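You operate a simulated robot arm through the tools that you are given. There is no shell and no other tool. Be economical: measure what you need, move in short steps, check, and stop when the job is done.

You are at the controls of a simulated robot arm. One attempt, no reset.

JOB
Fetch the white and green pad from the top of the long steel table and set it on top of the steel disc there.

The check looks at the end state, three seconds after you hand in, the way a careful person would. Anything else that was tipped, shoved, dropped, spilled or broken makes it a failure.

ROBOT AND FRAMES
A 7-joint arm with a two-finger parallel gripper, fixed in place. Base frame: the origin is at the foot of the arm, x ahead of it, y to its left, z up; the work surface is at about z = 0. Units: m, rad, N and s.
With the tool pointing down near the work surface it reaches from about 0.24 to 0.62 m from the base axis. Its first joint turns from -1.152 to 1.152 rad. Payload 2.6 kg.
Tool frame: the origin (TCP) lies between the finger pads and is the grasp point; the fingertips stand 0.03 m ahead of it; z points along the fingers, y is the line along which they close. The gripper opens to 0.094 m. The fingers are 0.028 m wide and 0.01 m thick; the gripper's body (0.05 by 0.096 m) begins 0.055 m behind the TCP.
Orientation is that of the tool frame in the base frame, as a unit quaternion [x, y, z, w]. With the fingers straight down and closing along the base's y, the tool's x points along the base's -x, its y along +y and its z along -z.

CONTROLS
- The arm moves only by the tool arm_command. Its argument "commands" is a list that holds one entry, the list of rows, each a list of 5 numbers: the shift along the tool's x, y, z in m, then the turn about the tool's z in rad, then the gripper command, from -1 (fully open) to 1 (shut), values between in proportion. In form: [[[tx, ty, tz, spin, claw], ...]]. A call has 1 to 10 rows; each row is the pose to reach, as a shift and turn from the pose commanded when the call began, along the tool's axes at that moment. A row lasts 0.2 s, in which the tool goes at most 0.05 m and 0.15 rad; a call with a longer step from one row to the next is refused whole, and so is a gripper value outside its range. A pose out of reach is approached as far as the arm can. The call stops where the force on the tool passes 40 N (or 10 N more than at its start, if that is more) or the arm is blocked; 0.2 s more then pass. The fingers move at their own pace (about 0.072 m/s each) and stop on an object; they squeeze with about 26 N. The grip force told is the motor's: it shows also when the fingers shut on nothing. Time passes only in rows, and 0.2 s behind the last, so rows that repeat a pose let the fingers close. It gives the time, the measured TCP pose, the force on the tool (base axes), the opening and the grip force at its end, in the units of the frame above (readings bear some noise), and new pictures: "pictures" is both (left out), scene, wrist or none.
- Cameras (640 x 400 px; columns grow to the right, rows downward): "scene" is fixed at [0.053, 0.4634, 0.5491]; the picture's right is [-0.44, -0.90, 0.00], its down [-0.63, 0.31, -0.71] and it looks along [0.64, -0.31, -0.70] (base axes); focal length 318 px, centre (320, 200). "wrist" rides on the gripper at [0.076, 0.014, -0.103] in the tool frame; the picture's right is [-0.18, 0.98, 0.00], its down [-0.75, -0.14, -0.64] and it looks along [-0.63, -0.12, 0.77] (tool axes); focal length 243 px, centre (320, 200). There is no depth. A picture from a camera that has moved, and an enlarged one, comes with that camera's place and axes in the base frame and with its lens.
- enlarge(camera, box): a new picture of the part [left, top, right, bottom] of that camera's present view, enlarged. It takes no simulated time.
- close_job(): hands the job in; it is judged then, once.

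Go step by step. Nothing tells you positions but the pictures and the camera data: compare them with the known pose of the tool, close in by small moves and look again before you grip or let go. The budget is 90 turns and 170 pictures, counting those below and the enlarged ones. Unless the task says otherwise, let go and move clear before handing in, and close with one line.

The tools are called after "Call:" as name(argument=value, ...) on one line, values as JSON. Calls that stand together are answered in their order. arm_command: Moves the arm, as the interface text tells. Its arguments: {"type":"object","properties":{"commands":{"type":"array","items":{"type":"array","items":{"type":"array","items":{"type":"number"}}}},"pictures":{"type":"string","enum":["both","scene","wrist","none"]}},"required":["commands"]} The other tools are called the same way: enlarge (camera, box) takes an enlarged picture of a part of a camera's view; close_job () hands the job in.

At the start:

```text
t: 0.0
position: [0.3211, 0.3493, 0.263]
tcp_rot: [0.0, 1.0, 0.0, 0.0]
force: [0.3, 0.0, -1.0]
grip_width: 0.0939
grip_force: 0.0
```

scene: 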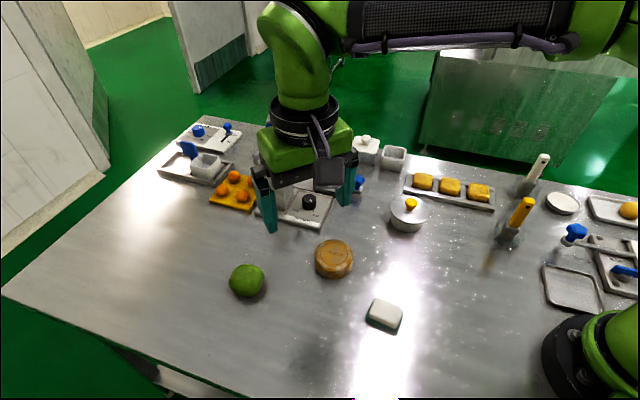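
wrist: 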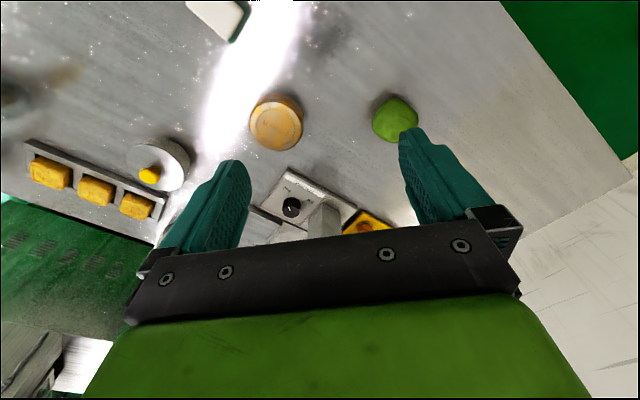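

The white-green pad seems to be at scene pixel (385,315). I need to find which item is the steel disc, so I'll enlarge.

Call:
enlarge(camera="scene", box=[350, 130, 510, 230])

Call:
enlarge(camera="scene", box=[480, 140, 640, 240])

Call:
enlarge(camera="scene", box=[300, 230, 460, 330])

```text
4.00 times, centred on (430, 180) of scene
camera zoom: at [0.053, 0.4634, 0.5491], right [-0.44, -0.9, 0.0], down [-0.63, 0.31, -0.71], along [0.64, -0.31, -0.7], focal length 1272 px, centre (-120, 280)
```

zoom: 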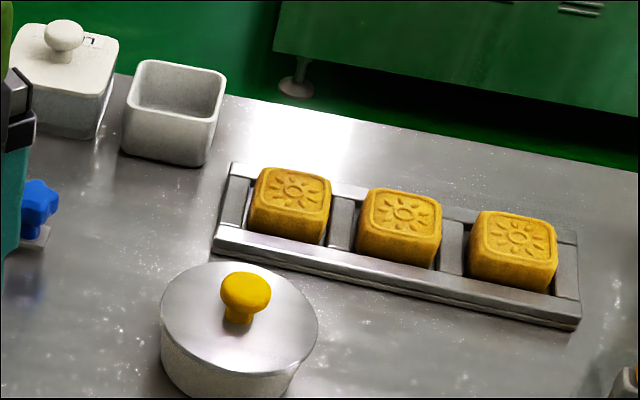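

```text
4.00 times, centred on (560, 190) of scene
camera zoom: at [0.053, 0.4634, 0.5491], right [-0.44, -0.9, 0.0], down [-0.63, 0.31, -0.71], along [0.64, -0.31, -0.7], focal length 1272 px, centre (-640, 240)
```

zoom: 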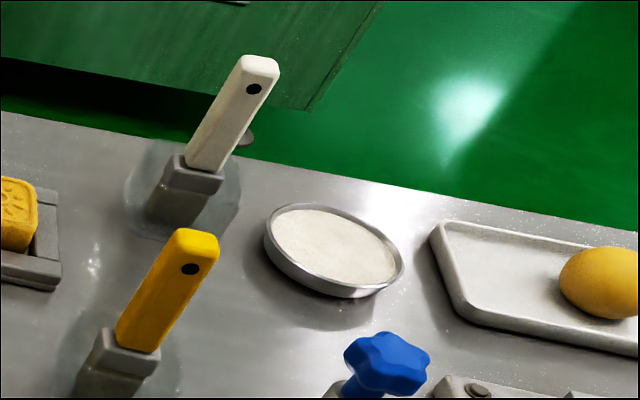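

```text
4.00 times, centred on (380, 280) of scene
camera zoom: at [0.053, 0.4634, 0.5491], right [-0.44, -0.9, 0.0], down [-0.63, 0.31, -0.71], along [0.64, -0.31, -0.7], focal length 1272 px, centre (80, -120)
```

zoom: 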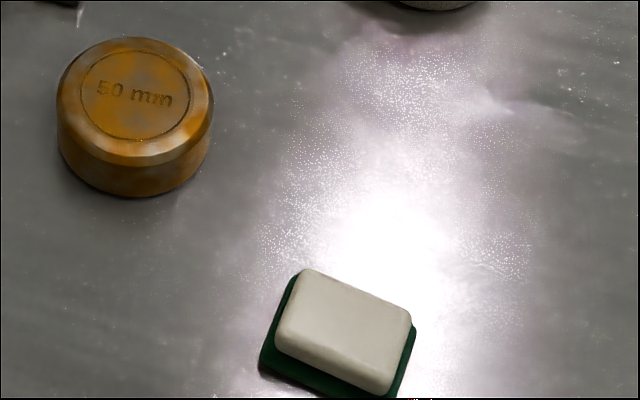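

The candidate discs are the "50 mm" round block and the shallow dish; I'll look closer at the block and survey the rest.

Call:
enlarge(camera="scene", box=[302, 230, 366, 270])

Call:
enlarge(camera="scene", box=[150, 110, 310, 210])

Call:
enlarge(camera="scene", box=[480, 220, 640, 320])

Call:
enlarge(camera="wrist", box=[180, 0, 340, 160])

```text
10.00 times, centred on (334, 250) of scene
camera zoom: at [0.053, 0.4634, 0.5491], right [-0.44, -0.9, 0.0], down [-0.63, 0.31, -0.71], along [0.64, -0.31, -0.7], focal length 3180 px, centre (180, -300)
```

zoom: 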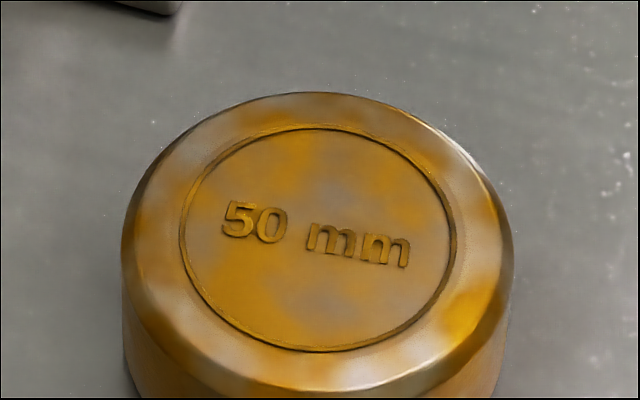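

```text
4.00 times, centred on (230, 160) of scene
camera zoom: at [0.053, 0.4634, 0.5491], right [-0.44, -0.9, 0.0], down [-0.63, 0.31, -0.71], along [0.64, -0.31, -0.7], focal length 1272 px, centre (680, 360)
```

zoom: 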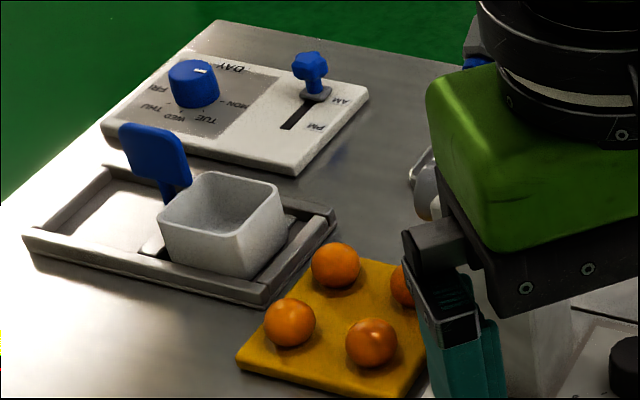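

```text
4.00 times, centred on (560, 270) of scene
camera zoom: at [0.053, 0.4634, 0.5491], right [-0.44, -0.9, 0.0], down [-0.63, 0.31, -0.71], along [0.64, -0.31, -0.7], focal length 1272 px, centre (-640, -80)
```

zoom: 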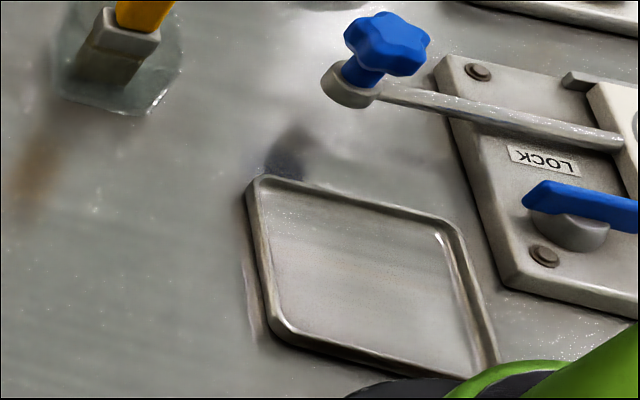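

```text
2.50 times, centred on (260, 80) of wrist
camera zoom: at [0.2449, 0.3637, 0.3662], right [0.18, 0.98, 0.0], down [0.75, -0.14, 0.64], along [0.63, -0.12, -0.77], focal length 606 px, centre (470, 500)
```

zoom: 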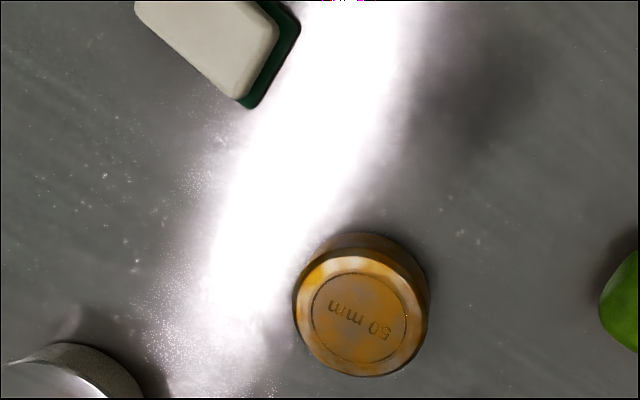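

I take the steel disc to be the round "50 mm" block near (0.374, 0.278), about 0.03 tall. The pad is near (0.233, 0.250), long axis at about 37° in base. I'll move above the pad with the fingers turned to its short side.

Call:
arm_command(commands=[[[0.015, -0.017, 0.018, -0.107, -1], [0.03, -0.033, 0.036, -0.213, -1], [0.045, -0.05, 0.054, -0.32, -1], [0.06, -0.066, 0.072, -0.427, -1], [0.074, -0.083, 0.09, -0.533, -1], [0.088, -0.099, 0.11, -0.637, -1], [0.088, -0.099, 0.11, -0.637, -1]]])

```text
t: 1.6
position: [0.2316, 0.253, 0.1513]
tcp_rot: [-0.314, 0.949, 0.0, 0.001]
force: [-1.1, -0.7, -1.0]
grip_width: 0.0938
grip_force: 0.0
camera wrist: at [0.1614, 0.2179, 0.2552], right [-0.44, 0.9, 0.0], down [0.69, 0.34, 0.64], along [0.58, 0.28, -0.77], focal length 243 px, centre (320, 200)
```

scene: 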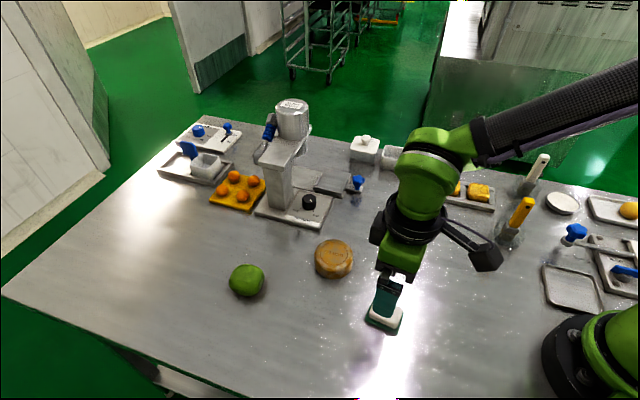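
wrist: 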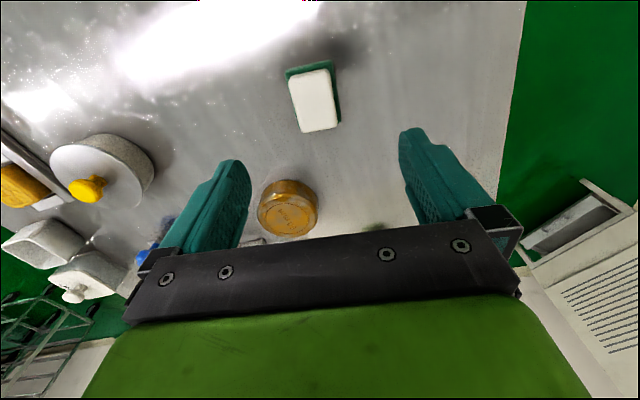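

The pad lies below, slightly turned relative to the fingers. I'll measure it from an enlarged wrist view.

Call:
enlarge(camera="wrist", box=[240, 40, 400, 140])

Call:
enlarge(camera="wrist", box=[220, 150, 380, 250])

```text
4.00 times, centred on (320, 90) of wrist
camera zoom: at [0.1614, 0.2179, 0.2552], right [-0.44, 0.9, 0.0], down [0.69, 0.34, 0.64], along [0.58, 0.28, -0.77], focal length 970 px, centre (320, 640)
```

zoom: 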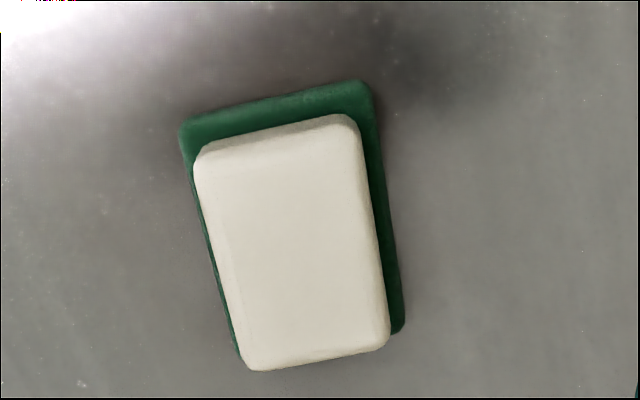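

```text
4.00 times, centred on (300, 200) of wrist
camera zoom: at [0.1614, 0.2179, 0.2552], right [-0.44, 0.9, 0.0], down [0.69, 0.34, 0.64], along [0.58, 0.28, -0.77], focal length 970 px, centre (400, 200)
```

zoom: 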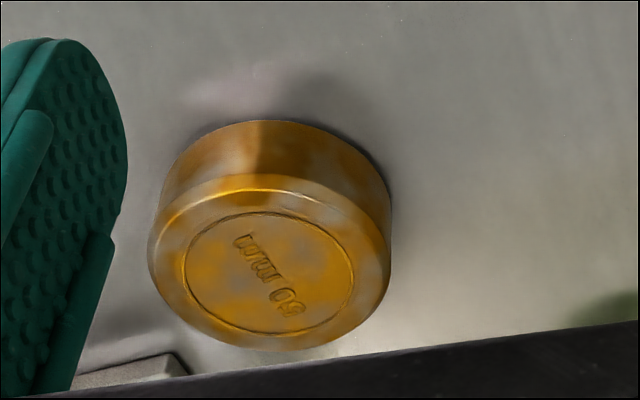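

The pad's center comes out around (0.2335, 0.247), top about 0.02, and the yaw matches. I'll shift a few mm, go down to tips at about 0.04 and look again.

Call:
arm_command(commands=[[[0.001, -0.003, 0.03, 0, -1], [0.002, -0.0042, 0.06, 0, -1], [0.002, -0.0042, 0.082, 0, -1], [0.002, -0.0042, 0.082, 0, -1]]])

```text
t: 2.6
position: [0.2334, 0.2476, 0.0704]
tcp_rot: [-0.312, 0.95, 0.0, 0.0]
force: [0.5, 0.7, 0.4]
grip_width: 0.0942
grip_force: 0.1
camera wrist: at [0.1636, 0.2136, 0.1735], right [-0.44, 0.9, 0.0], down [0.69, 0.33, 0.64], along [0.58, 0.28, -0.77], focal length 243 px, centre (320, 200)
```

scene: 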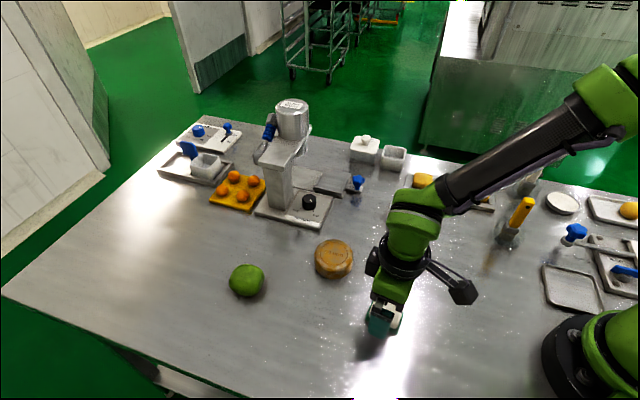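
wrist: 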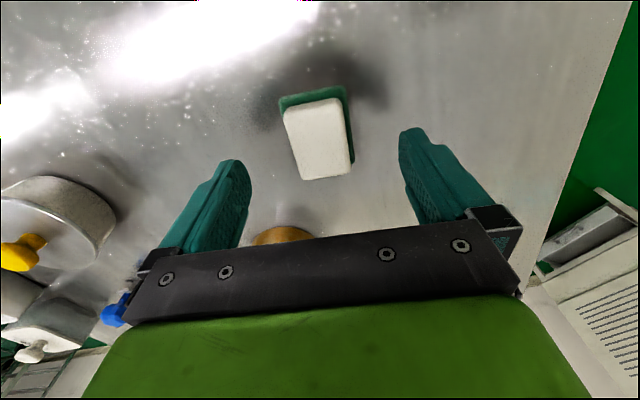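

The pad is centred between the fingers within a few mm. I'll descend to fingertips about 5 mm above the table and close.

Call:
arm_command(commands=[[[0.0, -0.0005, 0.018, 0, -1], [0.001, -0.001, 0.035, 0, -1], [0.001, -0.001, 0.035, 0, -1]]])

```text
t: 3.4
position: [0.2345, 0.2463, 0.0353]
tcp_rot: [-0.313, 0.95, 0.0, 0.0]
force: [-0.3, 0.1, -0.6]
grip_width: 0.094
grip_force: 0.1
camera wrist: at [0.164, 0.2123, 0.139], right [-0.44, 0.9, 0.0], down [0.69, 0.33, 0.64], along [0.58, 0.28, -0.77], focal length 243 px, centre (320, 200)
```

scene: 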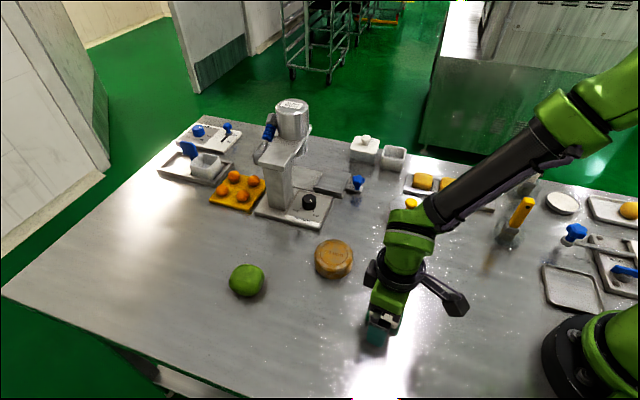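
wrist: 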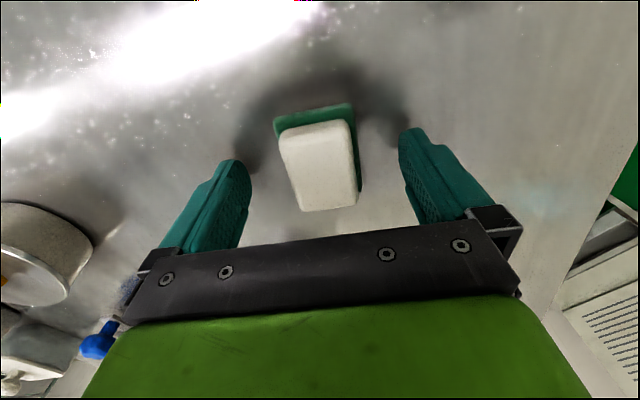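

Aligned; closing now.

Call:
arm_command(commands=[[[0, 0, 0, 0, 1], [0, 0, 0, 0, 1], [0, 0, 0, 0, 1], [0, 0, 0, 0, 1]]])

```text
t: 4.4
position: [0.2345, 0.247, 0.036]
tcp_rot: [-0.313, 0.95, 0.001, 0.0]
force: [-0.3, 0.0, -0.3]
grip_width: 0.0449
grip_force: 25.7
camera wrist: at [0.1641, 0.2123, 0.1393], right [-0.44, 0.9, 0.0], down [0.69, 0.33, 0.64], along [0.58, 0.28, -0.77], focal length 243 px, centre (320, 200)
```

scene: 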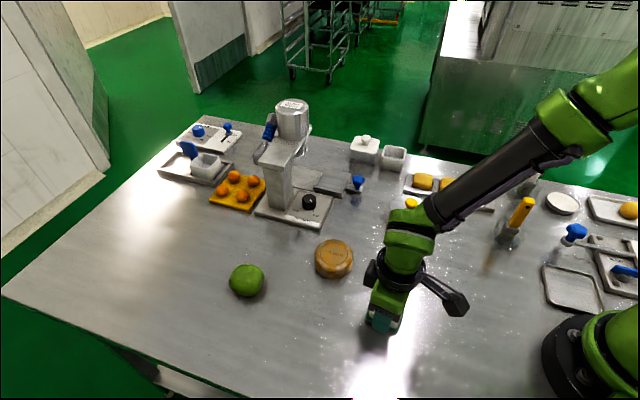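
wrist: 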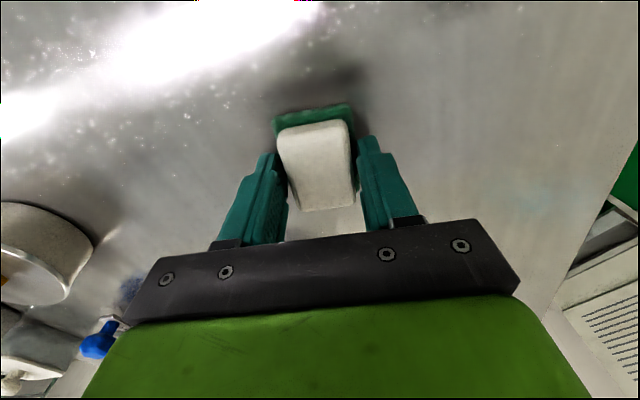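

Gripped at 45 mm on the pad's base. Lift straight up and check.

Call:
arm_command(commands=[[[0, 0, -0.02, 0, 1], [0, 0, -0.05, 0, 1], [0, 0, -0.08, 0, 1], [0, 0, -0.08, 0, 1]]])

```text
t: 5.4
position: [0.2345, 0.2459, 0.116]
tcp_rot: [-0.313, 0.95, 0.001, 0.0]
force: [-0.6, 0.1, -1.2]
grip_width: 0.0452
grip_force: 25.7
camera wrist: at [0.163, 0.2109, 0.2195], right [-0.44, 0.9, 0.0], down [0.69, 0.33, 0.64], along [0.58, 0.28, -0.77], focal length 243 px, centre (320, 200)
```

scene: 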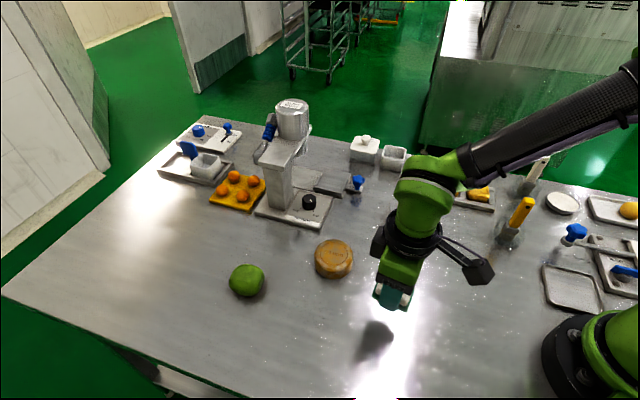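
wrist: 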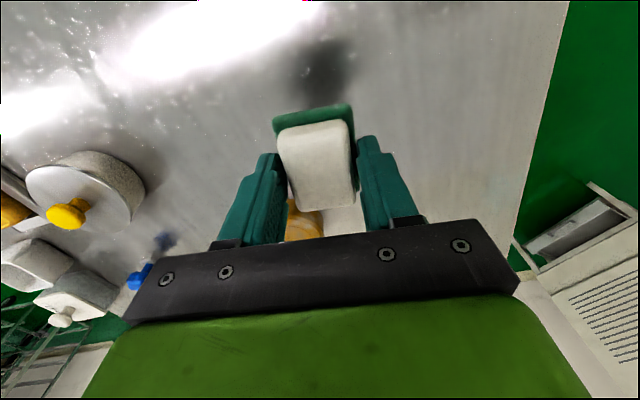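

The pad is held firmly. Now I'll move it over the disc at (0.377, 0.276), same height.

Call:
arm_command(commands=[[[-0.03, -0.014, 0, 0, 1], [-0.06, -0.028, 0, 0, 1], [-0.09, -0.042, 0, 0, 1], [-0.115, -0.053, 0, 0, 1], [-0.134, -0.0617, 0, 0, 1], [-0.134, -0.0617, 0, 0, 1], [-0.134, -0.0617, 0, 0, 1]]])

```text
t: 7.0
position: [0.3771, 0.2742, 0.1168]
tcp_rot: [-0.313, 0.95, 0.001, 0.0]
force: [0.8, -0.2, -0.9]
grip_width: 0.045
grip_force: 25.6
camera wrist: at [0.3073, 0.24, 0.2196], right [-0.44, 0.9, 0.0], down [0.69, 0.33, 0.64], along [0.58, 0.28, -0.77], focal length 243 px, centre (320, 200)
```

scene: 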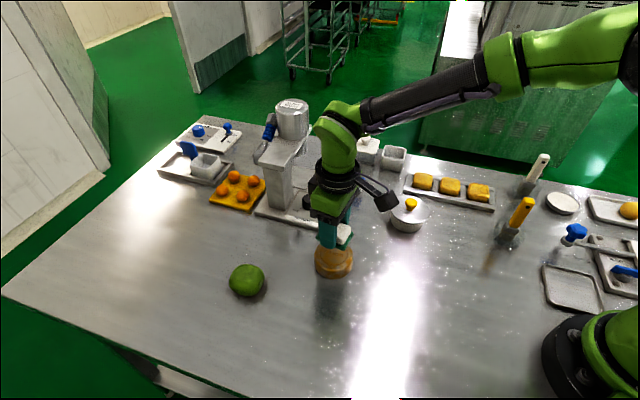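
wrist: 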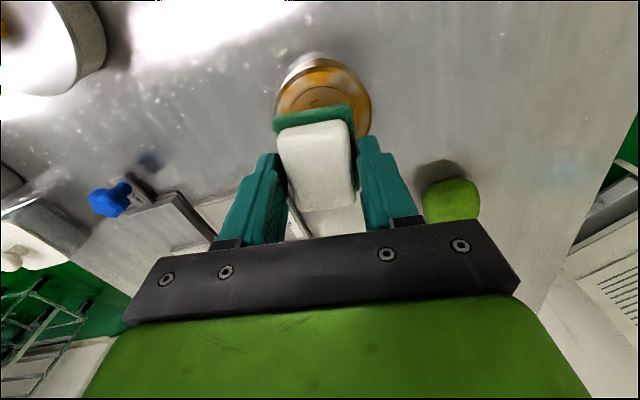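

I'll check the alignment with an enlarged view before lowering.

Call:
enlarge(camera="wrist", box=[240, 40, 400, 140])

Call:
enlarge(camera="scene", box=[270, 200, 398, 280])

```text
4.00 times, centred on (320, 90) of wrist
camera zoom: at [0.3073, 0.24, 0.2196], right [-0.44, 0.9, 0.0], down [0.69, 0.33, 0.64], along [0.58, 0.28, -0.77], focal length 970 px, centre (320, 640)
```

zoom: 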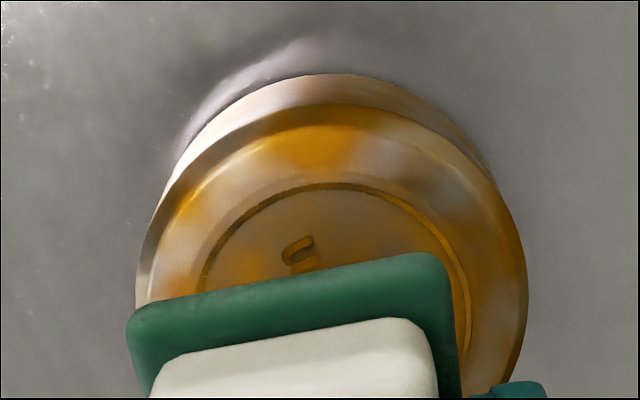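

```text
5.00 times, centred on (334, 240) of scene
camera zoom: at [0.053, 0.4634, 0.5491], right [-0.44, -0.9, 0.0], down [-0.63, 0.31, -0.71], along [0.64, -0.31, -0.7], focal length 1590 px, centre (250, 0)
```

zoom: 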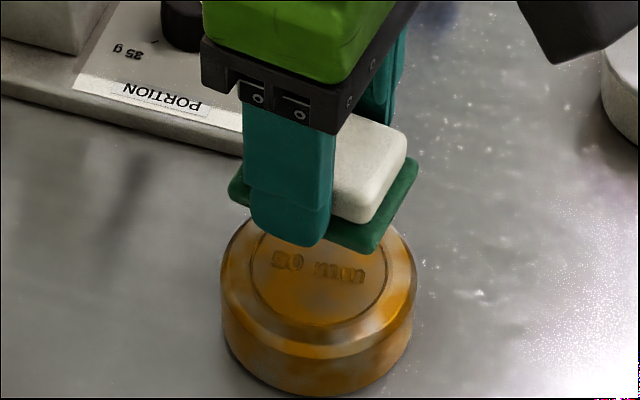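

The pad lines up with the disc within about 3 mm. I'll lower to a few mm above the expected contact.

Call:
arm_command(commands=[[[0, 0.001, 0.02, 0, 1], [0, 0.001, 0.036, 0, 1], [0, 0.001, 0.044, 0, 1], [0, 0.001, 0.044, 0, 1]]])

Call:
enlarge(camera="scene", box=[270, 200, 398, 280])

```text
t: 8.0
position: [0.378, 0.276, 0.0721]
tcp_rot: [-0.314, 0.949, -0.001, -0.001]
force: [-0.2, -0.1, 0.5]
grip_width: 0.045
grip_force: 26.3
camera wrist: at [0.3081, 0.2407, 0.1749], right [-0.44, 0.9, 0.0], down [0.69, 0.33, 0.64], along [0.58, 0.28, -0.77], focal length 243 px, centre (320, 200)
```

scene: 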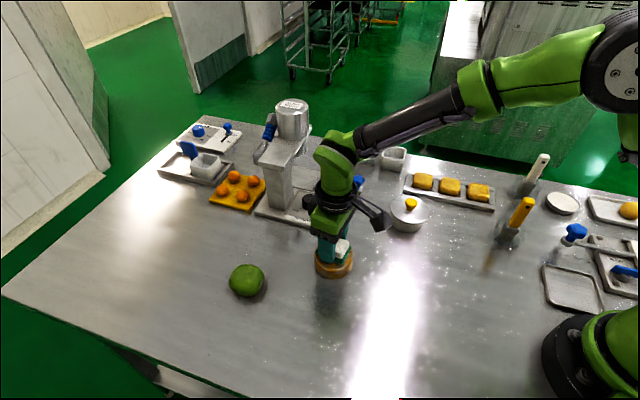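
wrist: 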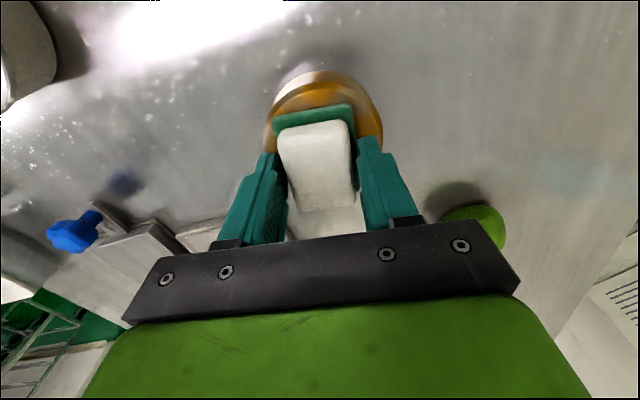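

```text
5.00 times, centred on (334, 240) of scene
camera zoom: at [0.053, 0.4634, 0.5491], right [-0.44, -0.9, 0.0], down [-0.63, 0.31, -0.71], along [0.64, -0.31, -0.7], focal length 1590 px, centre (250, 0)
```

zoom: 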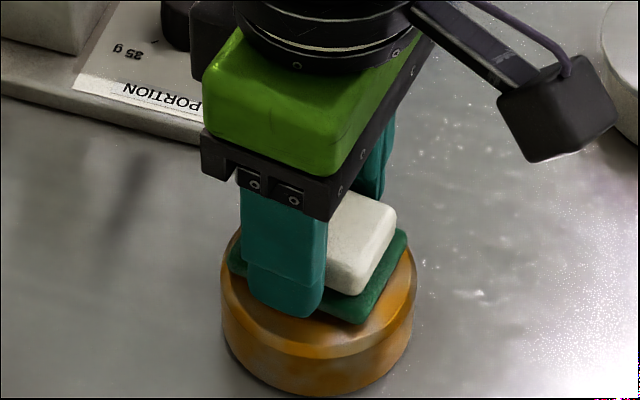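

It's just above the disc and centred. Lowering in 1 mm steps, watching force.

Call:
arm_command(commands=[[[0, 0, 0.001, 0, 1], [0, 0, 0.002, 0, 1], [0, 0, 0.003, 0, 1], [0, 0, 0.004, 0, 1]]], pictures="none")

Call:
enlarge(camera="scene", box=[302, 230, 366, 270])

```text
t: 9.0
position: [0.3796, 0.2757, 0.0691]
tcp_rot: [-0.312, 0.95, 0.001, 0.002]
force: [-2.5, -2.1, 16.7]
grip_width: 0.0452
grip_force: 26.5
```

```text
10.00 times, centred on (334, 250) of scene
camera zoom: at [0.053, 0.4634, 0.5492], right [-0.44, -0.9, 0.0], down [-0.63, 0.31, -0.71], along [0.64, -0.31, -0.7], focal length 3180 px, centre (180, -300)
```

zoom: 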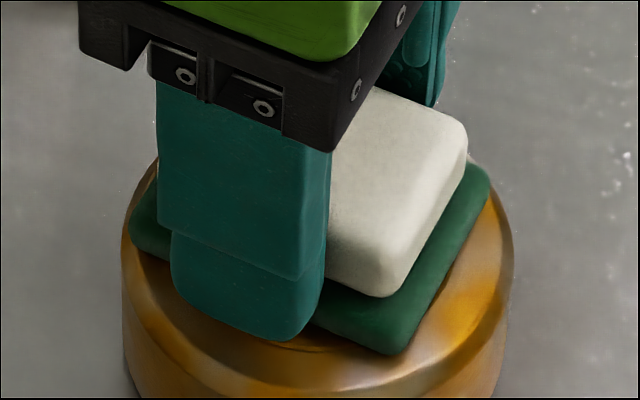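

Contact, but the pad looks about 5 mm too far in +x. I'll raise slightly, shift back 5 mm and set down again more gently.

Call:
arm_command(commands=[[[0, 0, -0.003, 0, 1], [0, 0, -0.006, 0, 1], [0.0034, 0.0035, -0.006, 0, 1], [0.0034, 0.0035, -0.006, 0, 1], [0.0034, 0.0035, -0.003, 0, 1], [0.0034, 0.0035, -0.002, 0, 1], [0.0034, 0.0035, -0.001, 0, 1], [0.0034, 0.0035, -0.001, 0, 1]]], pictures="wrist")

Call:
enlarge(camera="scene", box=[302, 230, 366, 270])

```text
t: 10.8
position: [0.3735, 0.2759, 0.0694]
tcp_rot: [-0.313, 0.95, 0.0, 0.0]
force: [-2.5, -2.3, 6.6]
grip_width: 0.0451
grip_force: 25.8
camera wrist: at [0.3028, 0.2424, 0.173], right [-0.44, 0.9, 0.0], down [0.69, 0.33, 0.64], along [0.58, 0.28, -0.77], focal length 243 px, centre (320, 200)
```

wrist: 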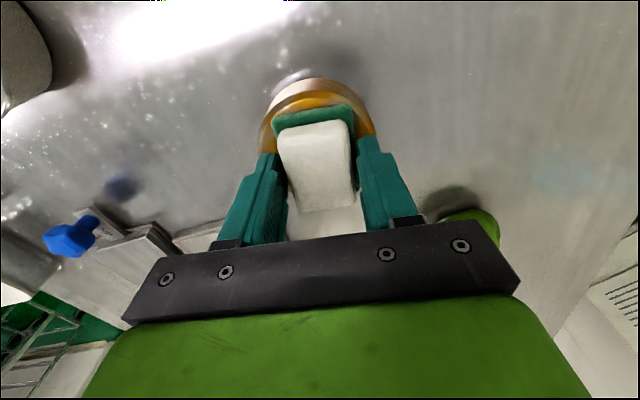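

```text
10.00 times, centred on (334, 250) of scene
camera zoom: at [0.053, 0.4634, 0.5492], right [-0.44, -0.9, 0.0], down [-0.63, 0.31, -0.71], along [0.64, -0.31, -0.7], focal length 3180 px, centre (180, -300)
```

zoom: 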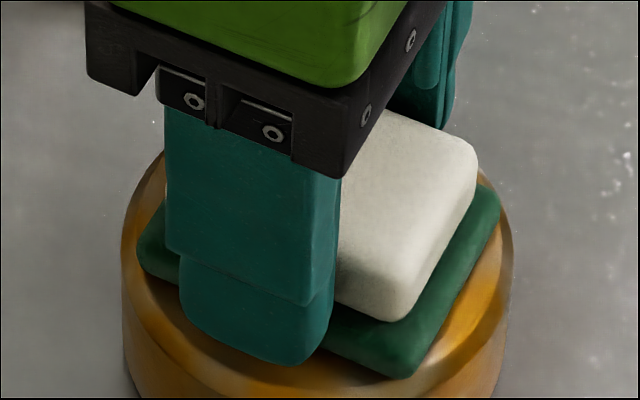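

Now it's well centred with light contact. Open the fingers, then rise straight up.

Call:
arm_command(commands=[[[0, 0, 0, 0, 0], [0, 0, 0, 0, -0.4], [0, 0, 0, 0, -0.7], [0, 0, 0, 0, -0.7], [0, 0, -0.02, 0, -0.7], [0, 0, -0.06, 0, -0.7], [0, 0, -0.1, 0, -0.7], [0.04, 0, -0.12, 0, -0.7], [0.08, 0, -0.12, 0, -0.7], [0.08, 0, -0.12, 0, -0.7]]])

Call:
enlarge(camera="scene", box=[270, 210, 398, 290])

```text
t: 13.0
position: [0.3075, 0.2302, 0.1882]
tcp_rot: [-0.313, 0.95, 0.0, -0.001]
force: [0.5, 0.2, -0.6]
grip_width: 0.08
grip_force: 0.1
camera wrist: at [0.2369, 0.1958, 0.2921], right [-0.44, 0.9, 0.0], down [0.69, 0.33, 0.64], along [0.58, 0.28, -0.77], focal length 243 px, centre (320, 200)
```

scene: 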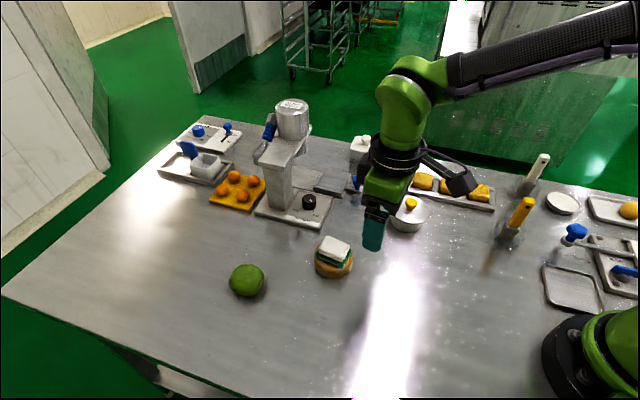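
wrist: 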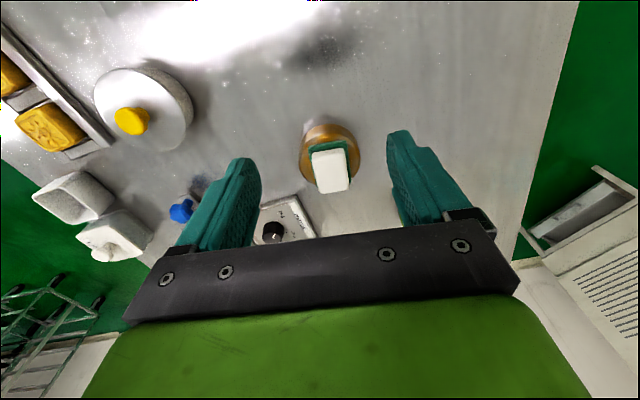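

```text
5.00 times, centred on (334, 250) of scene
camera zoom: at [0.053, 0.4634, 0.5491], right [-0.44, -0.9, 0.0], down [-0.63, 0.31, -0.71], along [0.64, -0.31, -0.7], focal length 1590 px, centre (250, -50)
```

zoom: 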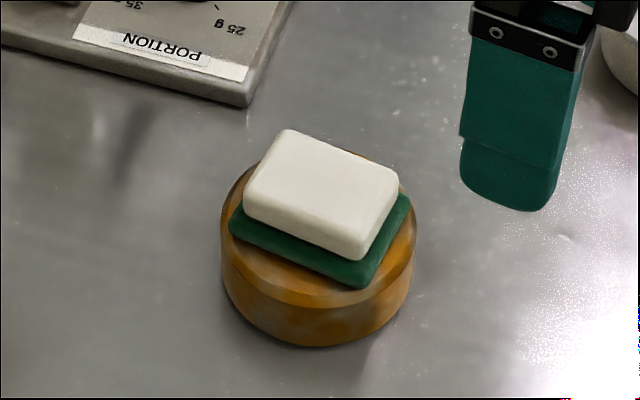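

The pad sits flat and centred on the disc, the gripper is clear, and nothing else has moved. I'm handing in.

Call:
close_job()

```text
The job is handed in.
```

The white and green pad is resting flat and centred on the steel disc, taken to be the round block marked "50 mm"; the gripper is clear, nothing else moved in the last pictures, and the job is handed in.
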